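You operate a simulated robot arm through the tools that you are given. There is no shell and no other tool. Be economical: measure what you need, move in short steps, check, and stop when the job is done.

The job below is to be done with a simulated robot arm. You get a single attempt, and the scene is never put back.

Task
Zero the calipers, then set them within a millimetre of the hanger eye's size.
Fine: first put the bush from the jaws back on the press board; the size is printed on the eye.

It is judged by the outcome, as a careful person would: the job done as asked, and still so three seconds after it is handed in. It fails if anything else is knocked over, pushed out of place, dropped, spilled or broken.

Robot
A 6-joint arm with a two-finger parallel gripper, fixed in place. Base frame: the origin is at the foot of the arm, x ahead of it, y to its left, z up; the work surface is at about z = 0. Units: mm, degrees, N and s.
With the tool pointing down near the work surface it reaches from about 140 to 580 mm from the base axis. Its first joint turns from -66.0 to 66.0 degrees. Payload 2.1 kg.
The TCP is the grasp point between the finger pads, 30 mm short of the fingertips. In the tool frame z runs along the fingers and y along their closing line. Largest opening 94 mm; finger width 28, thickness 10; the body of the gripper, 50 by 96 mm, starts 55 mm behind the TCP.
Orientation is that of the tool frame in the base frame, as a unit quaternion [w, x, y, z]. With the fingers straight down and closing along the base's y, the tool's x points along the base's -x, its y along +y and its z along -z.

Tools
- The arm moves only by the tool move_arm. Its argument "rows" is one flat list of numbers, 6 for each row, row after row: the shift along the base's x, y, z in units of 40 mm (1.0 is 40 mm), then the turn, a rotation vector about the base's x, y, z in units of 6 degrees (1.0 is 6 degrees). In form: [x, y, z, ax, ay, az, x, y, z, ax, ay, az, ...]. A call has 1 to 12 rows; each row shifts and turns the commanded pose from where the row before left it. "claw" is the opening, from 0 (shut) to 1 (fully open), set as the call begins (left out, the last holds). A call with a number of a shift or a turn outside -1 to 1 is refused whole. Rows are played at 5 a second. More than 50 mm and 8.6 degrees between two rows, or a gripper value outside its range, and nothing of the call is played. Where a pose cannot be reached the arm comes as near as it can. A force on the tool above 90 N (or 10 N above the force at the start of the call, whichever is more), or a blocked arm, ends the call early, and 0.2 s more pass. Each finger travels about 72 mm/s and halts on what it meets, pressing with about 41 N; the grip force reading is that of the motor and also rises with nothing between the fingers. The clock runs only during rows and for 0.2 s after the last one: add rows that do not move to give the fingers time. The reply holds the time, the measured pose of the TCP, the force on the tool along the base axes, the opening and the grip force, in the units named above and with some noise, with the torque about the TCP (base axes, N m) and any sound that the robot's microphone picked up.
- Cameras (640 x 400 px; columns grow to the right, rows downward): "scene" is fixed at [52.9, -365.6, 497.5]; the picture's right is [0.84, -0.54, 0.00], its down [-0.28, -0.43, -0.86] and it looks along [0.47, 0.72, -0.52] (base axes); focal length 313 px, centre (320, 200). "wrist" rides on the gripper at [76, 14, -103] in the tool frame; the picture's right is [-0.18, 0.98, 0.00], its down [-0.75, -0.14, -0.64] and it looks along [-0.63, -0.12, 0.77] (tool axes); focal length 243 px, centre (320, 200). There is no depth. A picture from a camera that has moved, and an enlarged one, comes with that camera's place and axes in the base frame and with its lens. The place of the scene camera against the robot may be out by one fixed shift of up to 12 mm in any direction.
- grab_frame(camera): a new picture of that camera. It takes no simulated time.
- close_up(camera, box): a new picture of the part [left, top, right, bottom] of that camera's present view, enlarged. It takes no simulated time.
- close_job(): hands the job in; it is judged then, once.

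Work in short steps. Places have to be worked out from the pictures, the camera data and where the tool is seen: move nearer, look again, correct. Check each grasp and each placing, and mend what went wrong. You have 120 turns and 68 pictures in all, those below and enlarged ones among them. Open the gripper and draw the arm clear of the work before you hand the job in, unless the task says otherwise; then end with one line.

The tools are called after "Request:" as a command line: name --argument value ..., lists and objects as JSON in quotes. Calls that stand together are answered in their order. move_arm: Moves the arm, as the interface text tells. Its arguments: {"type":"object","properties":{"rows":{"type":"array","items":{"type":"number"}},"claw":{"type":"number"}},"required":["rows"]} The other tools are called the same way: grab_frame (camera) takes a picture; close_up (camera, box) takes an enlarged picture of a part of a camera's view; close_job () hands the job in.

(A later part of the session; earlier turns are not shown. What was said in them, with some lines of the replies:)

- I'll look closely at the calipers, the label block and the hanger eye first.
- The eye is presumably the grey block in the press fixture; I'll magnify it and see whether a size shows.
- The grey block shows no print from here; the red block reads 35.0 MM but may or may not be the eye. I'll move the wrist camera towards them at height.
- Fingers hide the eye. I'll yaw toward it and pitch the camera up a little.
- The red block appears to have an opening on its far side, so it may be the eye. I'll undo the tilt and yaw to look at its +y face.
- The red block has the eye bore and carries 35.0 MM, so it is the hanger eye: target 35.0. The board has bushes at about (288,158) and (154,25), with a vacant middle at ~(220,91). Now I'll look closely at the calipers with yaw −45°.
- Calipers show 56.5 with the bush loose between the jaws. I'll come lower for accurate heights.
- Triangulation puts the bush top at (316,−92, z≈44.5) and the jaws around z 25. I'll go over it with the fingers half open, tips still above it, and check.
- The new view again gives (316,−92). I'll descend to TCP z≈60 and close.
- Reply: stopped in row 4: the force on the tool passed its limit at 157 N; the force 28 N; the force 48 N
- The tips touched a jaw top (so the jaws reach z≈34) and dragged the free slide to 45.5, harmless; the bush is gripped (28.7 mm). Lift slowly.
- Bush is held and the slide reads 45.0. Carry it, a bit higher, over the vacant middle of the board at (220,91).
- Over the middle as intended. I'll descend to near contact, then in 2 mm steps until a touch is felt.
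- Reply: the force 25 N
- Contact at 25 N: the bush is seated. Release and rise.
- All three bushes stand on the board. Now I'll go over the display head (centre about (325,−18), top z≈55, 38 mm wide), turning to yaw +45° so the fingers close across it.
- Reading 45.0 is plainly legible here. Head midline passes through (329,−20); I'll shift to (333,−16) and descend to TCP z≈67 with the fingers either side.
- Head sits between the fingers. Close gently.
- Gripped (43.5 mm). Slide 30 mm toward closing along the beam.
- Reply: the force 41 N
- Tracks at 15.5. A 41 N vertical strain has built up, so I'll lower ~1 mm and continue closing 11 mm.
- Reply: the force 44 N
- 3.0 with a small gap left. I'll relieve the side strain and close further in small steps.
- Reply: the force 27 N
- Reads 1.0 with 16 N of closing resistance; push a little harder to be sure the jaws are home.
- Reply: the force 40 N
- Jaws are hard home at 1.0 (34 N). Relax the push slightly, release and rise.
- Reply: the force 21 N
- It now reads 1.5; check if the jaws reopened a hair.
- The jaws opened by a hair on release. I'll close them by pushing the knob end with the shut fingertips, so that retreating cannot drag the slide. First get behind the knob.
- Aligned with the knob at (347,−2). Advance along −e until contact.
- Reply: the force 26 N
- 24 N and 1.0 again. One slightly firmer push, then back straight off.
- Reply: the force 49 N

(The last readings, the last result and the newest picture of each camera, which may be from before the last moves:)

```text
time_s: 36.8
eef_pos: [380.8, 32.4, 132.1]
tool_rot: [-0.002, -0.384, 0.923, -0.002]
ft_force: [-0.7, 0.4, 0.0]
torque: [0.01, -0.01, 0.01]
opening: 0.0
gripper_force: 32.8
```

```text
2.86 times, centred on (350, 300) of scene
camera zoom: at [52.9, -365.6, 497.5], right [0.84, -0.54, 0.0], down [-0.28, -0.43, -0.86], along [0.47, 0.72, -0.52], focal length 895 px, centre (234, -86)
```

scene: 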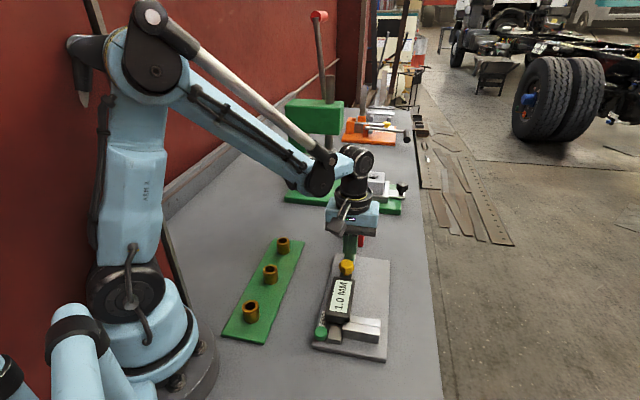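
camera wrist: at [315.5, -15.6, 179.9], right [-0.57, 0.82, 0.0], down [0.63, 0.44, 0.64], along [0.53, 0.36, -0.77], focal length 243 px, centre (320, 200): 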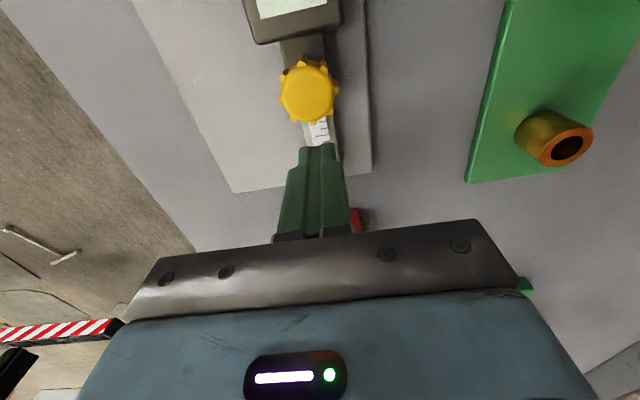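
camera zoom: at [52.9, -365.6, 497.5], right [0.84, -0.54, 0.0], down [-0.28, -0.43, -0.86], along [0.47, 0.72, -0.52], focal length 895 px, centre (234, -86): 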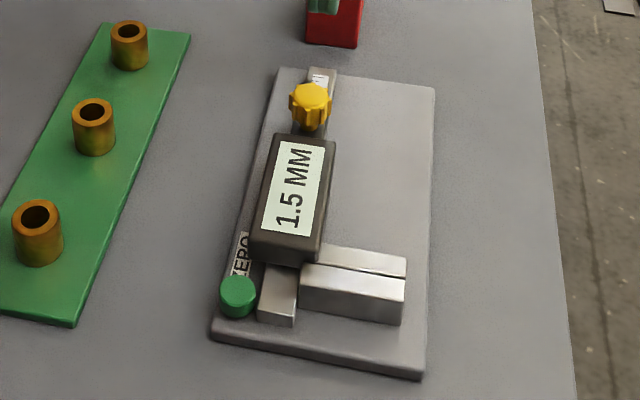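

Same 1.5 at rest: it's just elastic compression, the jaws are fully home unloaded. Now the ZERO button, at about (236,−82, z≈25); move above it with shut fingers, biased slightly away from beam and head.

Request:
move_arm --rows '[-0.74, -0.57, 0, 0, 0, 0, -0.74, -0.57, 0, 0, 0, 0, -0.74, -0.57, 0, 0, 0, 0, -0.74, -0.57, 0, 0, 0, 0, -0.74, -0.57, 0, 0, 0, 0, 0, 0, -0.7, 0, 0, 0, 0, 0, -0.7, 0, 0, 0, 0, 0, 0, 0, 0, 0]'

Request:
close_up --camera "scene" --box '[280, 250, 400, 370]'

Request:
grab_frame --camera "wrist"

```text
time_s: 38.6
eef_pos: [233.3, -83.0, 77.3]
tool_rot: [-0.001, -0.383, 0.924, -0.002]
ft_force: [-0.3, 0.6, 1.0]
torque: [0.0, 0.01, 0.0]
opening: 0.0
gripper_force: 33.0
```

```text
3.33 times, centred on (340, 310) of scene
camera zoom: at [52.9, -365.6, 497.5], right [0.84, -0.54, 0.0], down [-0.28, -0.43, -0.86], along [0.47, 0.72, -0.52], focal length 1044 px, centre (253, -167)
```

zoom: 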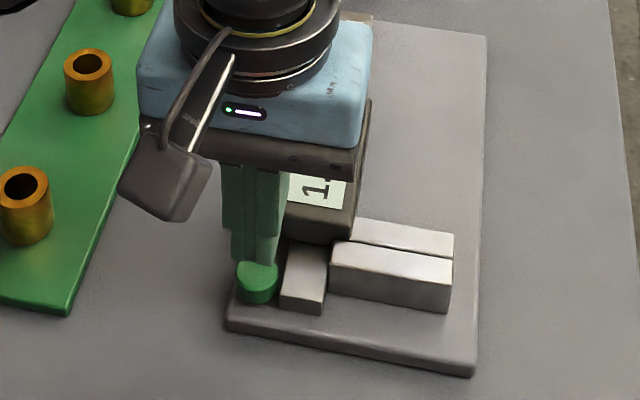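

```text
25 pictures are left
camera wrist: at [170.2, -125.9, 178.8], right [-0.57, 0.82, 0.0], down [0.63, 0.44, 0.64], along [0.53, 0.36, -0.77], focal length 243 px, centre (320, 200)
```

wrist: 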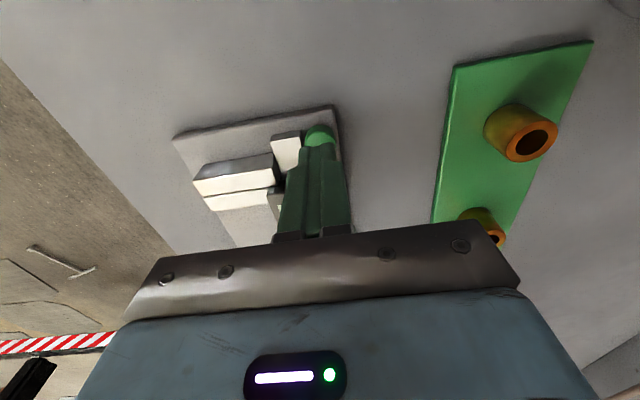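

Fingertip is right over the button. Descend slowly and press.

Request:
move_arm --rows '[0, 0.02, -0.3, 0, 0, 0, 0, 0, -0.05, 0, 0, 0, 0, 0, -0.05, 0, 0, 0, 0, 0, -0.05, 0, 0, 0, 0, 0, -0.05, 0, 0, 0]'

```text
time_s: 39.8
eef_pos: [234.0, -82.8, 57.9]
tool_rot: [-0.001, -0.383, 0.924, -0.002]
ft_force: [-0.2, 0.6, 0.4]
torque: [-0.01, 0.0, -0.03]
opening: 0.2
gripper_force: 33.6
```

Request:
move_arm --rows '[0, 0, -0.04, 0, 0, 0, 0, 0, -0.04, 0, 0, 0, 0, 0, -0.04, 0, 0, 0]'

```text
time_s: 40.6
eef_pos: [232.9, -84.2, 53.5]
tool_rot: [-0.002, -0.383, 0.924, -0.001]
ft_force: [-1.3, -1.5, 13.6]
torque: [0.02, 0.04, -0.08]
opening: 0.1
gripper_force: 33.2
heard: click
```

A click was heard at 14 N. Lift and read the display.

Request:
move_arm --rows '[0, 0, 0.3, 0, 0, 0, 0, 0, 0.8, 0, 0, 0, 0, 0, 0.9, 0, 0, 0, 0.8, 0.6, 0, 0, 0, 0, 0.8, 0.6, 0, 0, 0, 0, 0.5, 0.5, 0, 0, 0, 0, 0, 0, 0, 0, 0, 0]' --claw 0

Request:
grab_frame --camera "wrist"

```text
time_s: 42.2
eef_pos: [316.9, -14.1, 133.6]
tool_rot: [-0.001, -0.383, 0.924, 0.0]
ft_force: [0.2, 0.1, 0.6]
torque: [0.01, 0.0, -0.03]
opening: 0.0
gripper_force: 32.8
```

```text
24 pictures are left
camera wrist: at [254.0, -57.5, 235.5], right [-0.57, 0.82, 0.0], down [0.63, 0.44, 0.64], along [0.53, 0.36, -0.77], focal length 243 px, centre (320, 200)
```

wrist: 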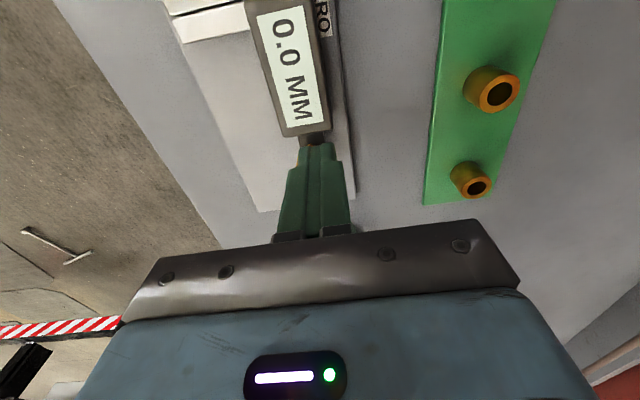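

Display reads 0.0. Open and go back over the head for the grip at (301,−46.5).

Request:
move_arm --rows '[0, 0, 0, 0, 0, 0, -0.2, -0.4, 0, 0, 0, 0, -0.2, -0.4, -0.2, 0, 0, 0, 0, 0, -0.6, 0, 0, 0, 0, 0, -0.45, 0, 0, 0, 0, 0, -0.25, 0, 0, 0, 0, 0, -0.15, 0, 0, 0, 0, 0, 0, 0, 0, 0]' --claw 0.7

Request:
move_arm --rows '[0, 0, 0, 0, 0, 0, 0, 0, 0, 0, 0, 0, 0, 0, 0, 0, 0, 0]' --claw 0.3

Request:
grab_frame --camera "wrist"

```text
time_s: 44.0
eef_pos: [301.9, -47.6, 66.5]
tool_rot: [-0.002, -0.383, 0.924, -0.001]
ft_force: [0.1, -0.6, 0.4]
torque: [-0.03, -0.01, -0.05]
opening: 66.0
gripper_force: 0.2
```

```text
time_s: 44.8
eef_pos: [301.8, -46.5, 67.5]
tool_rot: [-0.002, -0.383, 0.924, 0.0]
ft_force: [-4.7, 7.1, -6.6]
torque: [0.24, 0.34, -0.49]
opening: 43.4
gripper_force: 45.0
```

```text
23 pictures are left
camera wrist: at [238.5, -90.6, 169.1], right [-0.57, 0.82, 0.0], down [0.63, 0.43, 0.64], along [0.53, 0.36, -0.77], focal length 243 px, centre (320, 200)
```

wrist: 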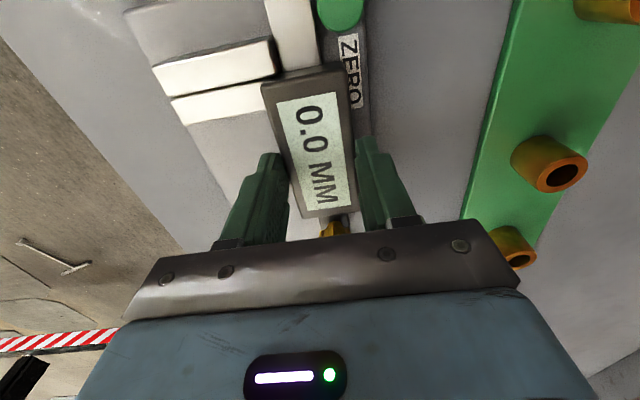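

Gripped, still 0.0. Slide out about 34.5 mm along +e (24.4 mm in x and y).

Request:
move_arm --rows '[0.1, 0.1, 0, 0, 0, 0, 0.15, 0.15, 0, 0, 0, 0, 0.15, 0.15, 0, 0, 0, 0, 0.15, 0.15, 0, 0, 0, 0, 0.06, 0.06, 0, 0, 0, 0, 0, 0, 0, 0, 0, 0]'

Request:
grab_frame --camera "wrist"

```text
time_s: 46.2
eef_pos: [324.7, -23.0, 67.2]
tool_rot: [-0.002, -0.383, 0.924, -0.001]
ft_force: [-11.1, 11.8, -7.7]
torque: [0.2, 0.42, -0.19]
opening: 43.4
gripper_force: 44.8
```

```text
22 pictures are left
camera wrist: at [262.4, -66.6, 169.2], right [-0.57, 0.82, 0.0], down [0.63, 0.44, 0.64], along [0.53, 0.36, -0.77], focal length 243 px, centre (320, 200)
```

wrist: 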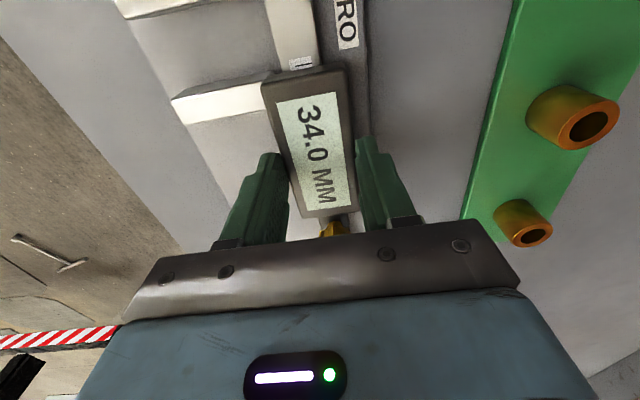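

Reads 34.0; add 1 mm and ease the small side load.

Request:
move_arm --rows '[0.012, 0.024, 0, 0, 0, 0, 0, 0, 0, 0, 0, 0, 0, 0, 0, 0, 0, 0]'

Request:
close_up --camera "wrist" --box '[240, 50, 380, 230]'

```text
time_s: 47.0
eef_pos: [324.6, -22.4, 67.6]
tool_rot: [-0.001, -0.383, 0.924, -0.003]
ft_force: [-4.2, 2.5, 7.1]
torque: [-0.07, 0.66, -0.07]
opening: 43.4
gripper_force: 45.0
```

```text
2.22 times, centred on (310, 140) of wrist
camera zoom: at [262.7, -65.5, 169.2], right [-0.57, 0.82, 0.0], down [0.63, 0.44, 0.64], along [0.53, 0.36, -0.77], focal length 539 px, centre (342, 333)
```

zoom: 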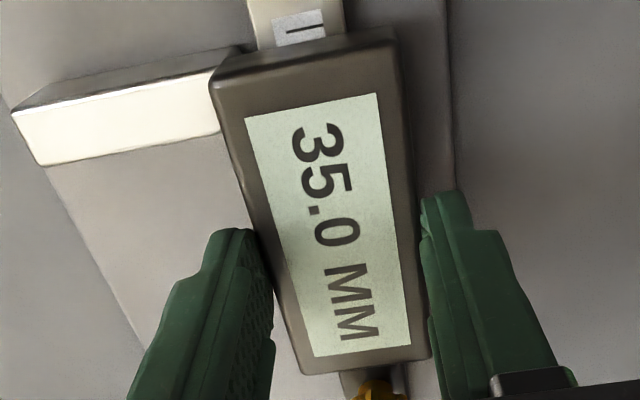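

35.0 with little residual force. Release, rise and check.

Request:
move_arm --rows '[0, 0, 0, 0, 0, 0, 0, 0, 0, 0, 0, 0, 0, 0, 0.4, 0, 0, 0, 0, 0, 0.8, 0, 0, 0, 0, 0, 0.8, 0, 0, 0, 0, 0, 0, 0, 0, 0]' --claw 0.65

Request:
grab_frame --camera "wrist"

```text
time_s: 48.4
eef_pos: [325.1, -20.7, 146.7]
tool_rot: [0.0, -0.383, 0.924, -0.001]
ft_force: [-0.1, -0.7, -0.9]
torque: [-0.02, 0.01, -0.02]
opening: 61.1
gripper_force: 0.0
```

```text
20 pictures are left
camera wrist: at [261.5, -64.7, 248.7], right [-0.57, 0.82, 0.0], down [0.63, 0.44, 0.64], along [0.53, 0.36, -0.77], focal length 243 px, centre (320, 200)
```

wrist: 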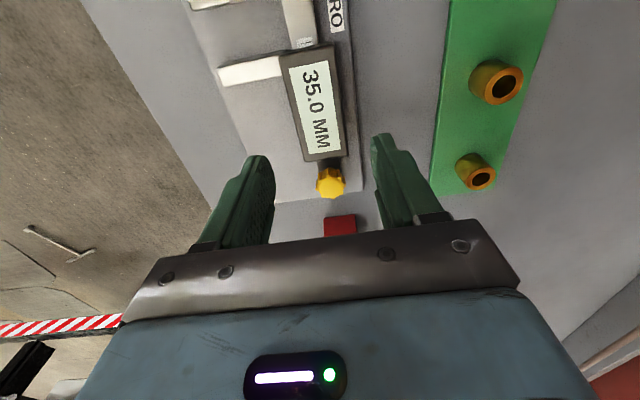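

Still 35.0 after release. Draw the arm up and clear, waiting a few seconds, then a last look.

Request:
move_arm --rows '[0, 0, 0.9, 0, 0, 0, 0, 0, 0.9, 0, 0, 0, -0.4, 0.4, 0.9, 0, 0, 0, -0.4, 0.4, 0.9, 0, 0, 0, -0.4, 0.5, 0.5, 0, 0, 0, 0, 0.5, 0, 0, 0, 0, 0, 0, 0, 0, 0, 0, 0, 0, 0, 0, 0, 0, 0, 0, 0, 0, 0, 0, 0, 0, 0, 0, 0, 0, 0, 0, 0, 0, 0, 0, 0, 0, 0, 0, 0, 0]' --claw 1

Request:
close_up --camera "scene" --box '[210, 180, 430, 370]'

```text
time_s: 51.0
eef_pos: [278.5, 51.3, 309.9]
tool_rot: [-0.002, -0.383, 0.924, -0.002]
ft_force: [1.0, 0.1, 0.3]
torque: [0.04, 0.0, -0.02]
opening: 94.2
gripper_force: 0.0
```

```text
2.11 times, centred on (320, 275) of scene
camera zoom: at [52.9, -365.6, 497.5], right [0.84, -0.54, 0.0], down [-0.28, -0.43, -0.86], along [0.47, 0.72, -0.52], focal length 660 px, centre (320, 42)
```

zoom: 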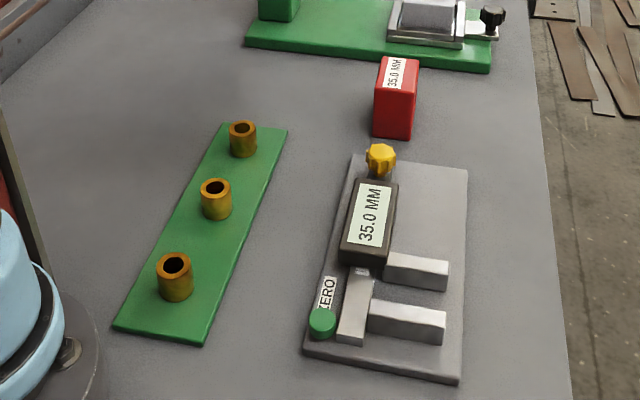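

The calipers read 35.0, the bush stands on the board, and nothing else has moved. I'm handing it in.

Request:
close_job

```text
The job is handed in.
```

The bush from the jaws is back on the press board, the calipers were zeroed with the jaws shut, and they now read 35.0 mm, the size printed on the red hanger eye.
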